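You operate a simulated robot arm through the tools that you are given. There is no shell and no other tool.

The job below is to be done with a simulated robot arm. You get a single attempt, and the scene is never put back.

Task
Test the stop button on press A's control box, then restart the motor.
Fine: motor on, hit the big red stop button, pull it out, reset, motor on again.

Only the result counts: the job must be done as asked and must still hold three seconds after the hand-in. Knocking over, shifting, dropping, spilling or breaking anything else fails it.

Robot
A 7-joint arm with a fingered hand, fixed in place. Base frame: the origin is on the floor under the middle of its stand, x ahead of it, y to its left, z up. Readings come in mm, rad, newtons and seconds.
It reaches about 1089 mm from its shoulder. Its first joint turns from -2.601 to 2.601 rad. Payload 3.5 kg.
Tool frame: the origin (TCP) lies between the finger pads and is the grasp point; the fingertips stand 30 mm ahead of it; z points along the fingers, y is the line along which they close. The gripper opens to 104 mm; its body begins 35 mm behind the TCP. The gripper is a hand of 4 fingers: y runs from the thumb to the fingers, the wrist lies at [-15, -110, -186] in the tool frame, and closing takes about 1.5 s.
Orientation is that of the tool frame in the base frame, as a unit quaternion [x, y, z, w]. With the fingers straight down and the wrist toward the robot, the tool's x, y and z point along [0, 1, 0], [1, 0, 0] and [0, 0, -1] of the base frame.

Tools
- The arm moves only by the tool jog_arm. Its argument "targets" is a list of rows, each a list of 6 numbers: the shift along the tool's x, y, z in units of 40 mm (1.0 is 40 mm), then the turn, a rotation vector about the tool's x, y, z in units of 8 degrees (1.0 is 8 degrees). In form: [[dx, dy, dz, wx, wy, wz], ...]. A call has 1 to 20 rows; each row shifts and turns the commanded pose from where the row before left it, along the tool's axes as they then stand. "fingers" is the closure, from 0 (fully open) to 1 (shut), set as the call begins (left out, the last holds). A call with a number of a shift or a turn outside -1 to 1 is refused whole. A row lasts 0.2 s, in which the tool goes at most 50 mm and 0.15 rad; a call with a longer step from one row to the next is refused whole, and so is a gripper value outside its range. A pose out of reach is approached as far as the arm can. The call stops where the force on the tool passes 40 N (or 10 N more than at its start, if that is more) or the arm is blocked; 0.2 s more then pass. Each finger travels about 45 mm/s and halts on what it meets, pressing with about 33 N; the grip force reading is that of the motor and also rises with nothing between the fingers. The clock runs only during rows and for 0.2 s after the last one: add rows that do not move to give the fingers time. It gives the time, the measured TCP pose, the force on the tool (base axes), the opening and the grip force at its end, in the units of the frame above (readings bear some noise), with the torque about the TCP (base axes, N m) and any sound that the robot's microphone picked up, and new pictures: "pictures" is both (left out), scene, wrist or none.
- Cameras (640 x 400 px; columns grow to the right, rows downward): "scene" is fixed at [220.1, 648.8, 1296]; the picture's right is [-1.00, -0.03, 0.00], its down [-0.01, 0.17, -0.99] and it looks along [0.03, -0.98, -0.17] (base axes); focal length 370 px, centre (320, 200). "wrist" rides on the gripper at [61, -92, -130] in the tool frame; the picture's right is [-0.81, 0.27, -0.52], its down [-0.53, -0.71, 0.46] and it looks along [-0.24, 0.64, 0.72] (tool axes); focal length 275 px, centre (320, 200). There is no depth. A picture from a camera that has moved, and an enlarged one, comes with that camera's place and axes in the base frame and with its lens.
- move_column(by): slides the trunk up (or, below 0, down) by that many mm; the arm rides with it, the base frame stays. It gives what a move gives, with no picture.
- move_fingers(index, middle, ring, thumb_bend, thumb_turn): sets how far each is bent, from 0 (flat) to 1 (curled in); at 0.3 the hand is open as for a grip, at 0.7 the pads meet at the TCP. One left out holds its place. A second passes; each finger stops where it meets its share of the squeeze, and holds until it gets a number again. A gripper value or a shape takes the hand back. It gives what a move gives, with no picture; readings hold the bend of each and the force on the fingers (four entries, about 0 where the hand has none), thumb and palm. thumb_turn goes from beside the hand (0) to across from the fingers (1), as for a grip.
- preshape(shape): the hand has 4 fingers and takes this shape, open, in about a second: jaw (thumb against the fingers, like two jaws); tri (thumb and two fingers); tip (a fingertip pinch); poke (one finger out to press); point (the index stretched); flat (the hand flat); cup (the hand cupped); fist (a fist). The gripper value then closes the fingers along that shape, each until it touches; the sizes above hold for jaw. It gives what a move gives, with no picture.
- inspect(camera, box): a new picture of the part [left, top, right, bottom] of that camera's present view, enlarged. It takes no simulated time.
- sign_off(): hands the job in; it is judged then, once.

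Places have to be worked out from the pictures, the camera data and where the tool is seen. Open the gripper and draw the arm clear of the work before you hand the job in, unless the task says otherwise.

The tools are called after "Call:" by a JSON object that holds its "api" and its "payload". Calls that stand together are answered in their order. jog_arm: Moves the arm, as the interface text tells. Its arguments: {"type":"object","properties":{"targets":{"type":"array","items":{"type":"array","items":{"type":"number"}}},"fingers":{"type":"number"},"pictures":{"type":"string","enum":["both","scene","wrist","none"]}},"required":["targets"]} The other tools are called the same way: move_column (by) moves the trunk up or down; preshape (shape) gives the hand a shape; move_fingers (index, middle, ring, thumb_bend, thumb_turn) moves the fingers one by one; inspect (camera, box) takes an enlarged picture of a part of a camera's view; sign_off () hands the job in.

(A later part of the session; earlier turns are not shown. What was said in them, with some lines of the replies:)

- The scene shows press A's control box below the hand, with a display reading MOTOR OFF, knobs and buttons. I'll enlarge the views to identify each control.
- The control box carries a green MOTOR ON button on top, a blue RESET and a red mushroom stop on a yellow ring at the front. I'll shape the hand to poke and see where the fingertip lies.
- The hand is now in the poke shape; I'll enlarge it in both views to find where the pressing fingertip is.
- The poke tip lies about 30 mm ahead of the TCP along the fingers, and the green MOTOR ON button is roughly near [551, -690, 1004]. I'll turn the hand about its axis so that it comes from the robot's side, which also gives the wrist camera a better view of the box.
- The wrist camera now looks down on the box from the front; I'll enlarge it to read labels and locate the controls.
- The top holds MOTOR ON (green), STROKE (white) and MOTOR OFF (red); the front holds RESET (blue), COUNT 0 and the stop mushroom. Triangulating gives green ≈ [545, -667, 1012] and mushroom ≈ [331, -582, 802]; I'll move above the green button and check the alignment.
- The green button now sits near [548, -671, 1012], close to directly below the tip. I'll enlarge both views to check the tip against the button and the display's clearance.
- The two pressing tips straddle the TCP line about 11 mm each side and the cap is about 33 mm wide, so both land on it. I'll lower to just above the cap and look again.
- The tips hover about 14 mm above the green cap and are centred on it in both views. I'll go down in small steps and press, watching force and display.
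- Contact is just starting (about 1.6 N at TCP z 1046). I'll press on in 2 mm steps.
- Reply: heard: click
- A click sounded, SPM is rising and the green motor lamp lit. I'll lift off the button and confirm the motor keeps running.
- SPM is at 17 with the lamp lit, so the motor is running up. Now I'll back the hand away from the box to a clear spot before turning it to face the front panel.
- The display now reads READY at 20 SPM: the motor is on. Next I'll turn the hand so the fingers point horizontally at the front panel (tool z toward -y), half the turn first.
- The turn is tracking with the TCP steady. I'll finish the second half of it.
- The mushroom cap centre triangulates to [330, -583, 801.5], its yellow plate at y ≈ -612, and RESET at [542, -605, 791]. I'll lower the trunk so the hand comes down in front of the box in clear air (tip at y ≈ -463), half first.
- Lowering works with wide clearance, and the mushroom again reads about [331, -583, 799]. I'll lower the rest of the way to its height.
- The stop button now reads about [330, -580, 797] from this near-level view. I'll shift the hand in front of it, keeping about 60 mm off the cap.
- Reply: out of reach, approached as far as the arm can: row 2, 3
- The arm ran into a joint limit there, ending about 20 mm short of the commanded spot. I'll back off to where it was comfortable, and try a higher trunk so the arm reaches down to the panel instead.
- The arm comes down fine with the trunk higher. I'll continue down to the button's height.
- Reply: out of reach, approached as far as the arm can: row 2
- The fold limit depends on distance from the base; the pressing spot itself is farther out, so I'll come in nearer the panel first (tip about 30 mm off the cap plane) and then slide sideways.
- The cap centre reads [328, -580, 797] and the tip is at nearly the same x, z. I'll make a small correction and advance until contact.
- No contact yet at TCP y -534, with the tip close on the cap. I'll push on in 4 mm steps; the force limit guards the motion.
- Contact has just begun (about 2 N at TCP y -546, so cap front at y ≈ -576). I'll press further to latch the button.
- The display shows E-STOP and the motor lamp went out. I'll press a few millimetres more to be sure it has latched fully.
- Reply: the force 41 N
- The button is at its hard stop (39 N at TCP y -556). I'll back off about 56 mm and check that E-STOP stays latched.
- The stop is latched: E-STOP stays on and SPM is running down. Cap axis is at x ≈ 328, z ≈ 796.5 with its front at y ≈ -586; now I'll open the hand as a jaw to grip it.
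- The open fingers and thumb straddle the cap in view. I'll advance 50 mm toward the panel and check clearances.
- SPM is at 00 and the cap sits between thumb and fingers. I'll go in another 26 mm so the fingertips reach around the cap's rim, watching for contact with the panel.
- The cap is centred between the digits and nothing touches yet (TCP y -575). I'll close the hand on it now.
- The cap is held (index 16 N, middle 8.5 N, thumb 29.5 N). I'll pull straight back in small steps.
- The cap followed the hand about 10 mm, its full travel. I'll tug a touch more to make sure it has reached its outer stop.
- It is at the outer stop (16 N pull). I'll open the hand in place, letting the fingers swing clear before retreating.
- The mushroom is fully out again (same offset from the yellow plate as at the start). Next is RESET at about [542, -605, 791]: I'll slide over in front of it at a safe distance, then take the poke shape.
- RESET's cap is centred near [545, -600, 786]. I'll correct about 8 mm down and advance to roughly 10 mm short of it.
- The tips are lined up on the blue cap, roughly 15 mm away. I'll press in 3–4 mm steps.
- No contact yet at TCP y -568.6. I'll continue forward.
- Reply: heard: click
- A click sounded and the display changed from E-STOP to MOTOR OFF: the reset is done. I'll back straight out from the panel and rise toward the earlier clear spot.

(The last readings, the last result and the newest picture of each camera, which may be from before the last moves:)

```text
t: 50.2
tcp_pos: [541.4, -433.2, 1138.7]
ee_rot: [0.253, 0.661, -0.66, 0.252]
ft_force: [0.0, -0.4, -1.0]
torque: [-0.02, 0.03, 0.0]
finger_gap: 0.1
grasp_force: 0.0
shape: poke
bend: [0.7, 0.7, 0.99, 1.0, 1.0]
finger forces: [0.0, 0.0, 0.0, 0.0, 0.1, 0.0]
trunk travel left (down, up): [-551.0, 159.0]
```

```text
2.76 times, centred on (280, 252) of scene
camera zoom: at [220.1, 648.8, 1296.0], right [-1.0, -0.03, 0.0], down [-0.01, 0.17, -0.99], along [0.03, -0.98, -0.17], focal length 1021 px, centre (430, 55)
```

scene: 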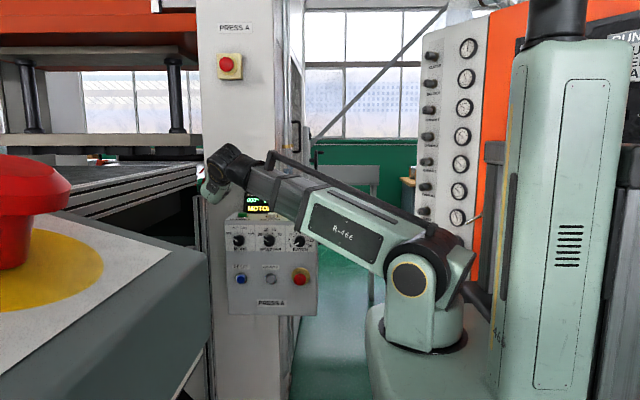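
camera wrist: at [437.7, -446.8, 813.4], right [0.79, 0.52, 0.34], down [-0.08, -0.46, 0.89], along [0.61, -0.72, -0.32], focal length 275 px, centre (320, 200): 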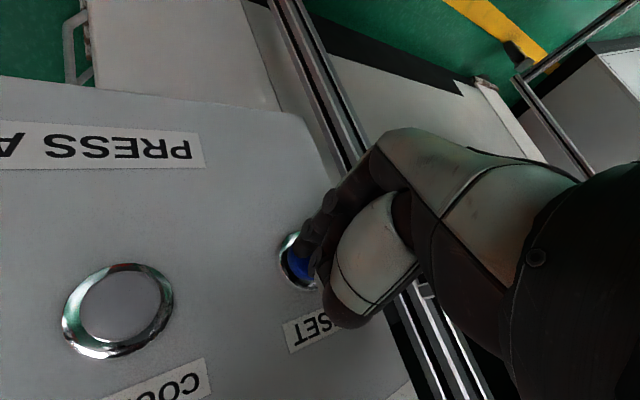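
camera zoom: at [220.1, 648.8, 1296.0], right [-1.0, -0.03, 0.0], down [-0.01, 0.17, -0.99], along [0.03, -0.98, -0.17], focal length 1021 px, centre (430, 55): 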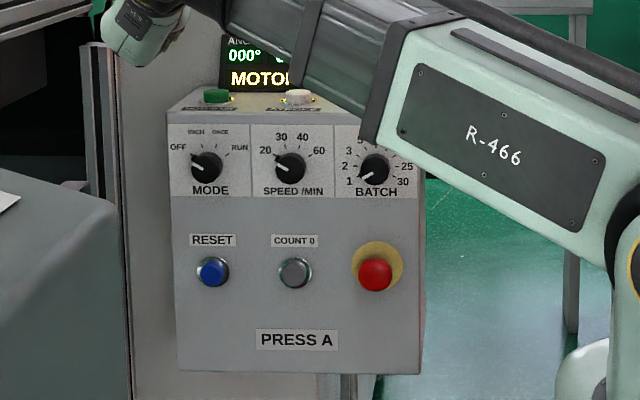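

The panel looks as it should: mushroom out, MOTOR OFF shown. Now I'll turn the hand back to fingers-down, reversing the earlier rotation.

Call:
{"api": "jog_arm", "payload": {"targets": [[0, 0, 0, 0, 0.774, 0.576], [0, 0, 0, 0, 0.774, 0.576], [0, 0, 0, 0, 0.774, 0.576], [0, 0, 0, 0, 0.774, 0.576], [0, 0, 0, 0, 0.774, 0.576], [0, 0, 0, 0, 0.774, 0.576], [0, 0, 0, 0, 0.774, 0.576], [0, 0, 0, 0, 0.774, 0.576], [0, 0, 0, 0, 0.774, 0.576], [0, 0, 0, 0, 0.774, 0.576], [0, 0, 0, 0, 0.774, 0.576], [0, 0, 0, 0, 0.774, 0.576], [0, 0, 0, 0, 0.774, 0.576], [0, 0, 0, 0, 0.774, 0.576], [0, 0, 0, 0, 0.774, 0.576], [0, 0, 0, 0, 0.774, 0.576], [0, 0, 0, 0, 0, 0]], "pictures": "both"}}

```text
t: 53.8
tcp_pos: [541.4, -436.0, 1138.0]
ee_rot: [0.934, 0.357, 0.0, 0.0]
ft_force: [-0.1, -0.1, -0.4]
torque: [0.0, -0.03, 0.03]
finger_gap: 0.0
grasp_force: 0.0
shape: poke
bend: [0.7, 0.7, 0.99, 1.0, 1.0]
finger forces: [0.0, 0.1, 0.0, 0.1, 0.0, 0.0]
trunk travel left (down, up): [-551.0, 159.0]
camera wrist: at [526.0, -325.9, 1268.6], right [-0.42, -0.75, 0.52], down [-0.87, 0.18, -0.46], along [0.25, -0.64, -0.72], focal length 275 px, centre (320, 200)
```

scene: 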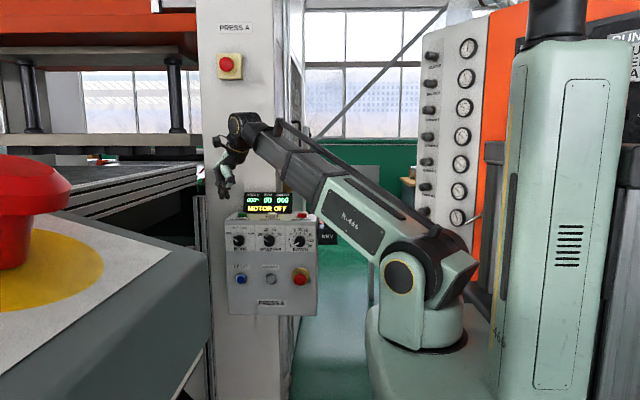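
wrist: 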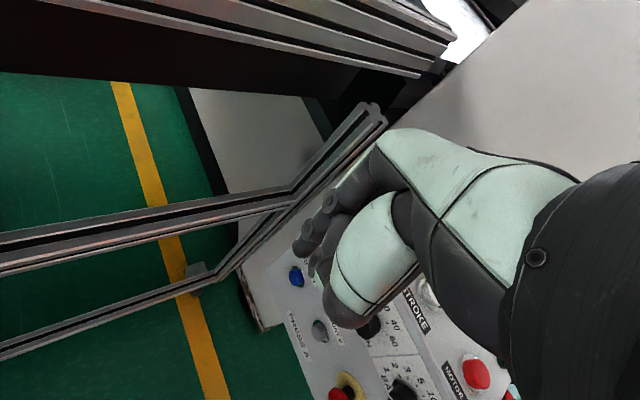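

The hand is fingers-down again. I'll move over the green MOTOR ON button to the earlier pressing column at [547, -671].

Call:
{"api": "jog_arm", "payload": {"targets": [[-0.637, 0.747, 0.03, 0, 0, 0], [-0.637, 0.747, 0.03, 0, 0, 0], [-0.637, 0.747, 0.03, 0, 0, 0], [-0.637, 0.747, 0.03, 0, 0, 0], [-0.637, 0.747, 0.03, 0, 0, 0], [-0.637, 0.747, 0.03, 0, 0, 0], [0, 0, 0, 0, 0, 0]], "pictures": "both"}}

```text
t: 55.4
tcp_pos: [545.0, -667.3, 1132.0]
ee_rot: [0.933, 0.359, 0.0, 0.0]
ft_force: [-0.1, 0.5, 0.4]
torque: [-0.02, -0.03, -0.01]
finger_gap: 0.1
grasp_force: 0.1
shape: poke
bend: [0.7, 0.7, 0.99, 1.0, 1.0]
finger forces: [0.0, 0.0, 0.0, 0.0, 0.1, 0.0]
trunk travel left (down, up): [-551.0, 159.0]
camera wrist: at [529.4, -557.6, 1262.1], right [-0.42, -0.75, 0.52], down [-0.87, 0.17, -0.46], along [0.25, -0.64, -0.72], focal length 275 px, centre (320, 200)
```

scene: 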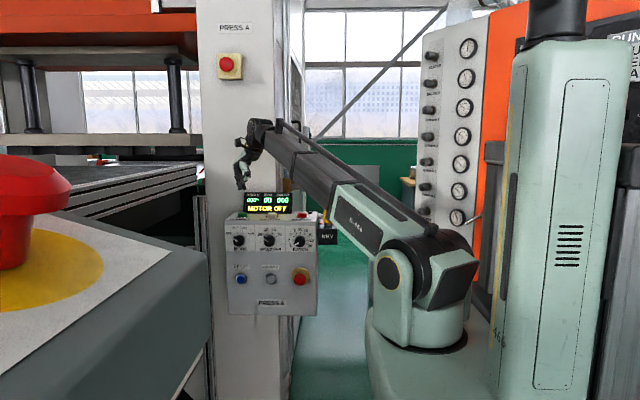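
wrist: 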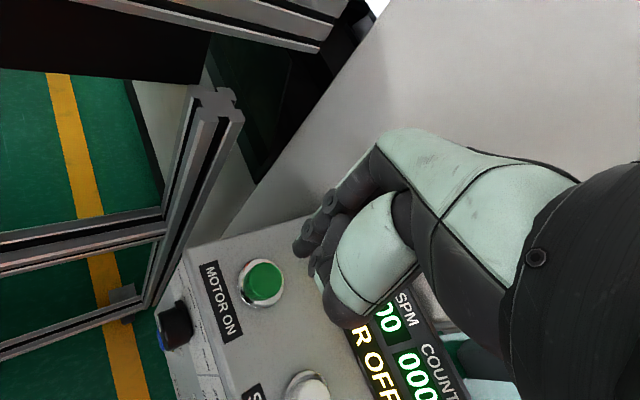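

The view matches the earlier pre-press position. I'll make the same small correction and lower to just above the cap.

Call:
{"api": "jog_arm", "payload": {"targets": [[-0.025, 0.1, 0.7, 0, 0, 0], [0, 0, 0.7, 0, 0, 0], [0, 0, 0.5, 0, 0, 0], [0, 0, 0, 0, 0, 0]], "pictures": "wrist"}}

Call:
{"api": "inspect", "payload": {"camera": "scene", "box": [220, 150, 320, 240]}}

```text
t: 56.4
tcp_pos: [548.9, -674.3, 1051.5]
ee_rot: [0.934, 0.358, 0.0, 0.001]
ft_force: [0.6, 0.8, 0.0]
torque: [0.01, -0.03, 0.0]
finger_gap: 0.1
grasp_force: 0.0
shape: poke
bend: [0.7, 0.7, 0.99, 1.0, 1.0]
finger forces: [0.0, 0.0, 0.0, 0.1, 0.0, 0.0]
trunk travel left (down, up): [-551.0, 159.0]
camera wrist: at [533.5, -564.2, 1182.3], right [-0.42, -0.75, 0.52], down [-0.87, 0.17, -0.46], along [0.25, -0.64, -0.72], focal length 275 px, centre (320, 200)
```

wrist: 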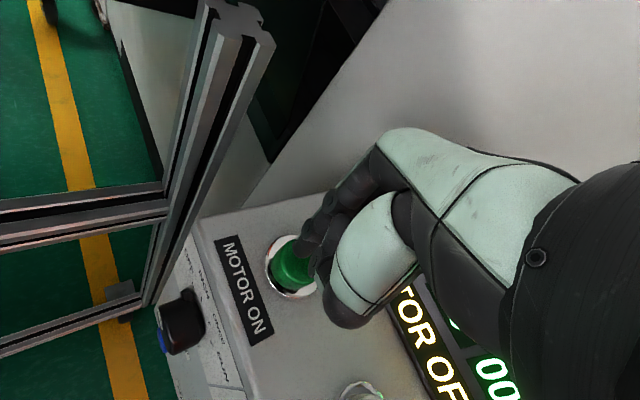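

```text
4.44 times, centred on (270, 195) of scene
camera zoom: at [220.1, 648.8, 1296.0], right [-1.0, -0.03, 0.0], down [-0.01, 0.17, -0.99], along [0.03, -0.98, -0.17], focal length 1644 px, centre (542, 222)
```

zoom: 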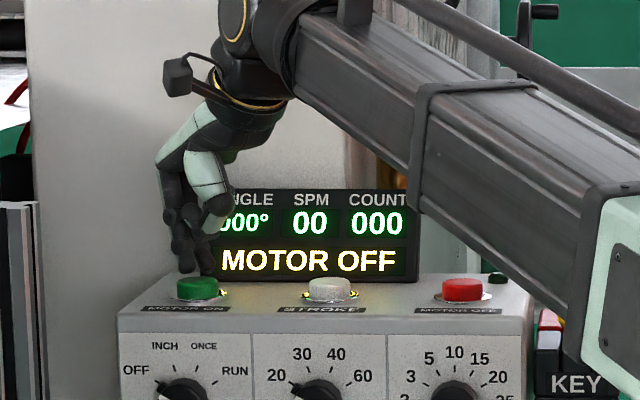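

The tips are about 5 mm above the green cap. I'll press the same depth as before.

Call:
{"api": "jog_arm", "payload": {"targets": [[-0.02, -0.05, 0.1, 0, 0, 0], [0, 0, 0.08, 0, 0, 0], [0, 0, 0.06, 0, 0, 0], [0, 0, 0.05, 0, 0, 0]], "pictures": "scene"}}

Call:
{"api": "inspect", "payload": {"camera": "scene", "box": [220, 150, 320, 240]}}

```text
t: 57.4
tcp_pos: [547.1, -672.6, 1042.4]
ee_rot: [0.934, 0.358, 0.0, 0.001]
ft_force: [-0.1, 0.2, 2.1]
torque: [0.02, 0.02, 0.0]
finger_gap: 0.0
grasp_force: 0.0
shape: poke
bend: [0.7, 0.7, 0.99, 1.0, 1.0]
finger forces: [0.0, 2.2, 0.0, 0.0, 0.0, 0.0]
trunk travel left (down, up): [-551.0, 159.0]
```

scene: 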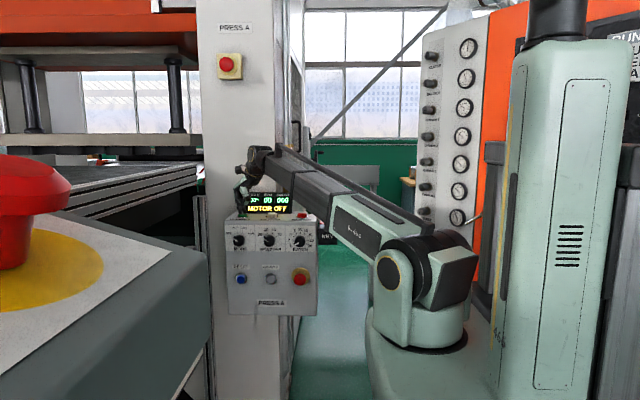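

```text
4.44 times, centred on (270, 195) of scene
camera zoom: at [220.1, 648.8, 1296.0], right [-1.0, -0.03, 0.0], down [-0.01, 0.17, -0.99], along [0.03, -0.98, -0.17], focal length 1644 px, centre (542, 222)
```

zoom: 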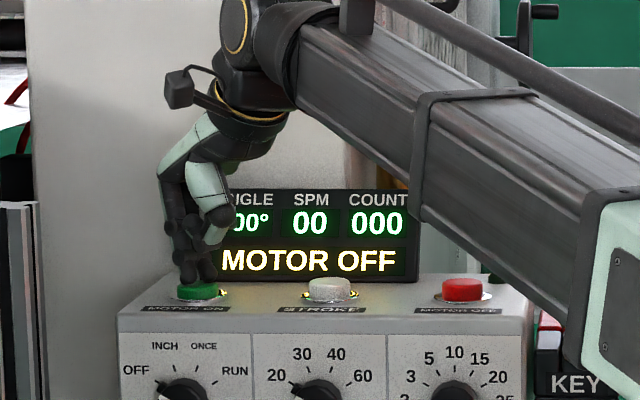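

Contact is made but no click yet (TCP z 1042). A couple more millimetres down.

Call:
{"api": "jog_arm", "payload": {"targets": [[0, 0, 0.05, 0, 0, 0], [0, 0, 0.03, 0, 0, 0], [0, 0, 0, 0, 0, 0]], "pictures": "scene"}}

Call:
{"api": "inspect", "payload": {"camera": "scene", "box": [220, 150, 320, 240]}}

```text
t: 58.2
tcp_pos: [548.3, -671.5, 1040.2]
ee_rot: [0.934, 0.358, 0.0, 0.0]
ft_force: [0.6, 0.4, 2.5]
torque: [-0.01, 0.02, 0.04]
finger_gap: 0.0
grasp_force: 0.0
shape: poke
bend: [0.7, 0.7, 0.99, 1.0, 1.0]
finger forces: [0.0, 3.0, 0.0, 0.0, 0.1, 0.1]
trunk travel left (down, up): [-551.0, 159.0]
heard: click
```

scene: 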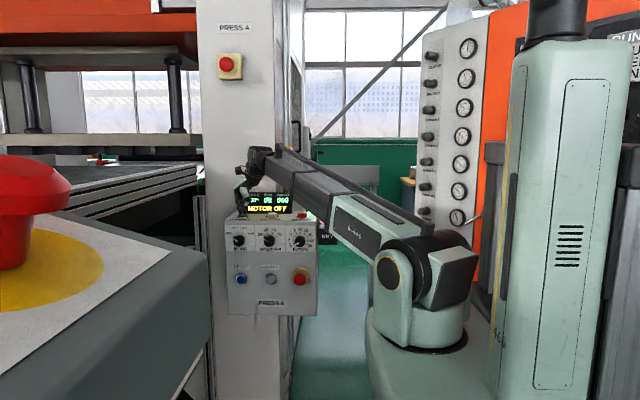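

```text
4.44 times, centred on (270, 195) of scene
camera zoom: at [220.1, 648.8, 1296.0], right [-1.0, -0.03, 0.0], down [-0.01, 0.17, -0.99], along [0.03, -0.98, -0.17], focal length 1644 px, centre (542, 222)
```

zoom: 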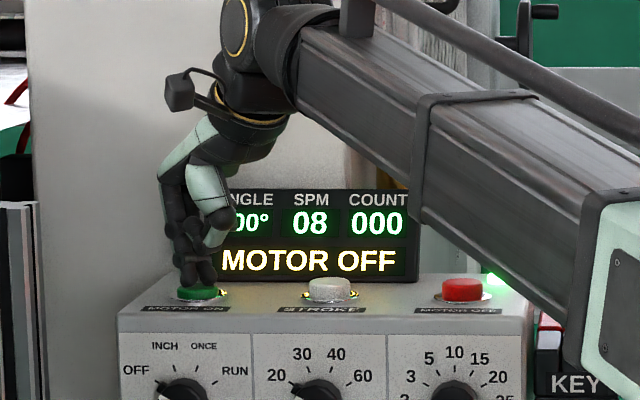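

The click sounded, SPM is climbing and the lamp is lit. I'll lift straight up and then draw the arm away from the box.

Call:
{"api": "jog_arm", "payload": {"targets": [[0, 0, -0.3, 0, 0, 0], [0, 0, -0.6, 0, 0, 0], [0, 0, -1, 0, 0, 0], [0, 0, -1, 0, 0, 0], [0, 0, -0.5, 0, 0, 0], [0.3, -0.9, 0, 0, 0, 0], [0.3, -0.9, 0, 0, 0, 0], [0.3, -0.9, 0, 0, 0, 0], [0.3, -0.9, 0, 0, 0, 0], [0.3, -0.9, 0, 0, 0, 0], [0.3, -0.9, 0, 0, 0, 0], [0, 0, -0.8, 0, 0, 0], [0, 0, -0.8, 0, 0, 0], [0, 0, 0, 0, 0, 0], [0, 0, 0, 0, 0, 0]], "pictures": "scene"}}

Call:
{"api": "inspect", "payload": {"camera": "scene", "box": [210, 180, 350, 325]}}

```text
t: 61.4
tcp_pos: [459.4, -463.7, 1241.0]
ee_rot: [0.934, 0.358, 0.001, 0.0]
ft_force: [-0.2, 0.3, 0.5]
torque: [0.03, 0.02, 0.0]
finger_gap: 0.1
grasp_force: 0.1
shape: poke
bend: [0.7, 0.7, 0.99, 1.0, 1.0]
finger forces: [0.0, 0.0, 0.1, 0.0, 0.0, 0.0]
trunk travel left (down, up): [-551.0, 159.0]
```

scene: 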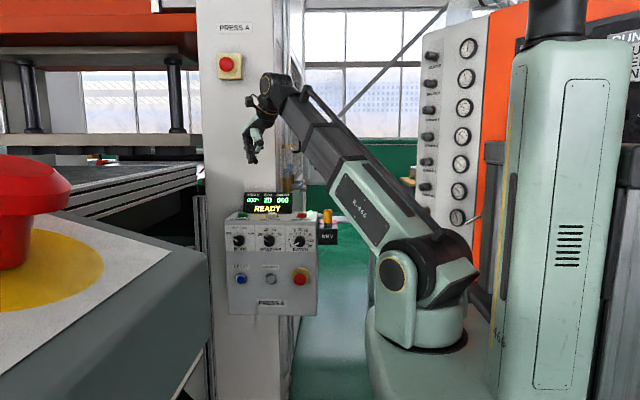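

```text
2.76 times, centred on (280, 252) of scene
camera zoom: at [220.1, 648.8, 1296.0], right [-1.0, -0.03, 0.0], down [-0.01, 0.17, -0.99], along [0.03, -0.98, -0.17], focal length 1021 px, centre (430, 55)
```

zoom: 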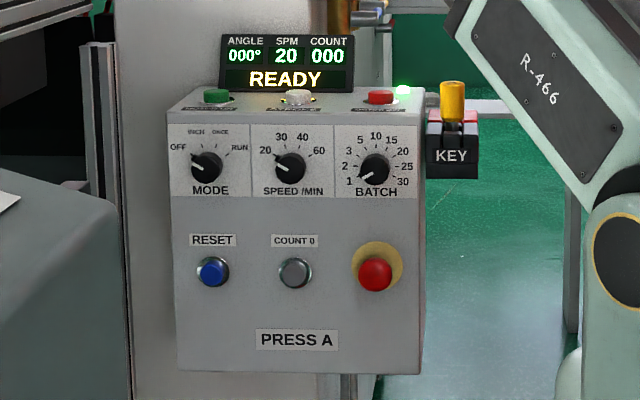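

The display reads READY at 20 SPM with the lamp lit and the stop button out; knobs and counters are unchanged. I'll open the hand in this clear spot before handing in.

Call:
{"api": "preshape", "payload": {"shape": "jaw"}}

Call:
{"api": "inspect", "payload": {"camera": "scene", "box": [180, 60, 360, 325]}}

```text
t: 62.3
tcp_pos: [458.6, -464.4, 1242.4]
ee_rot: [0.934, 0.358, -0.001, 0.0]
ft_force: [-0.3, 0.4, -0.9]
torque: [0.01, 0.02, 0.02]
finger_gap: 104.0
grasp_force: 0.1
shape: jaw
bend: [0.3, 0.3, 0.3, 0.3, 0.98]
finger forces: [0.0, 0.1, 0.0, 0.0, 0.0, 0.0]
trunk travel left (down, up): [-551.0, 159.0]
```

```text
1.51 times, centred on (270, 192) of scene
camera zoom: at [220.1, 648.8, 1296.0], right [-1.0, -0.03, 0.0], down [-0.01, 0.17, -0.99], along [0.03, -0.98, -0.17], focal length 558 px, centre (396, 211)
```

zoom: 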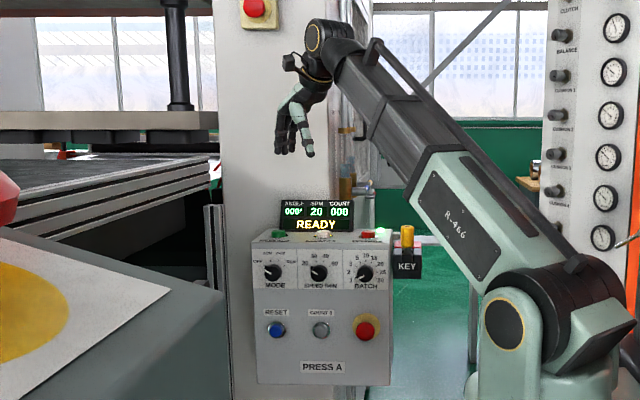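

The hand is open and clear of the box, and the motor is running with READY on the display. Every step has been done in order, so I'm handing the job in.

Call:
{"api": "sign_off", "payload": {}}

```text
The job is handed in.
```

The stop button on press A's control box works, and the motor is running again. At hand-in the display read READY at 20 SPM with the motor lamp lit.

1. **Motor on:** I pressed MOTOR ON. The display went to READY at 20 SPM.
2. **Stop:** I pressed the red stop button to its end stop. The display showed E-STOP, the lamp went out and the speed ran down to 00. The button stayed latched when I let go.
3. **Pull out:** I gripped the button and pulled it to its outer stop. It stayed out after release.
4. **Reset:** I pressed RESET. The display changed from E-STOP to MOTOR OFF.
5. **Motor on again:** I pressed MOTOR ON a second time. The motor ran back up to 20 SPM.

I left the other controls alone; the knobs and counter read the same as at the start. The hand is open and clear of the box.
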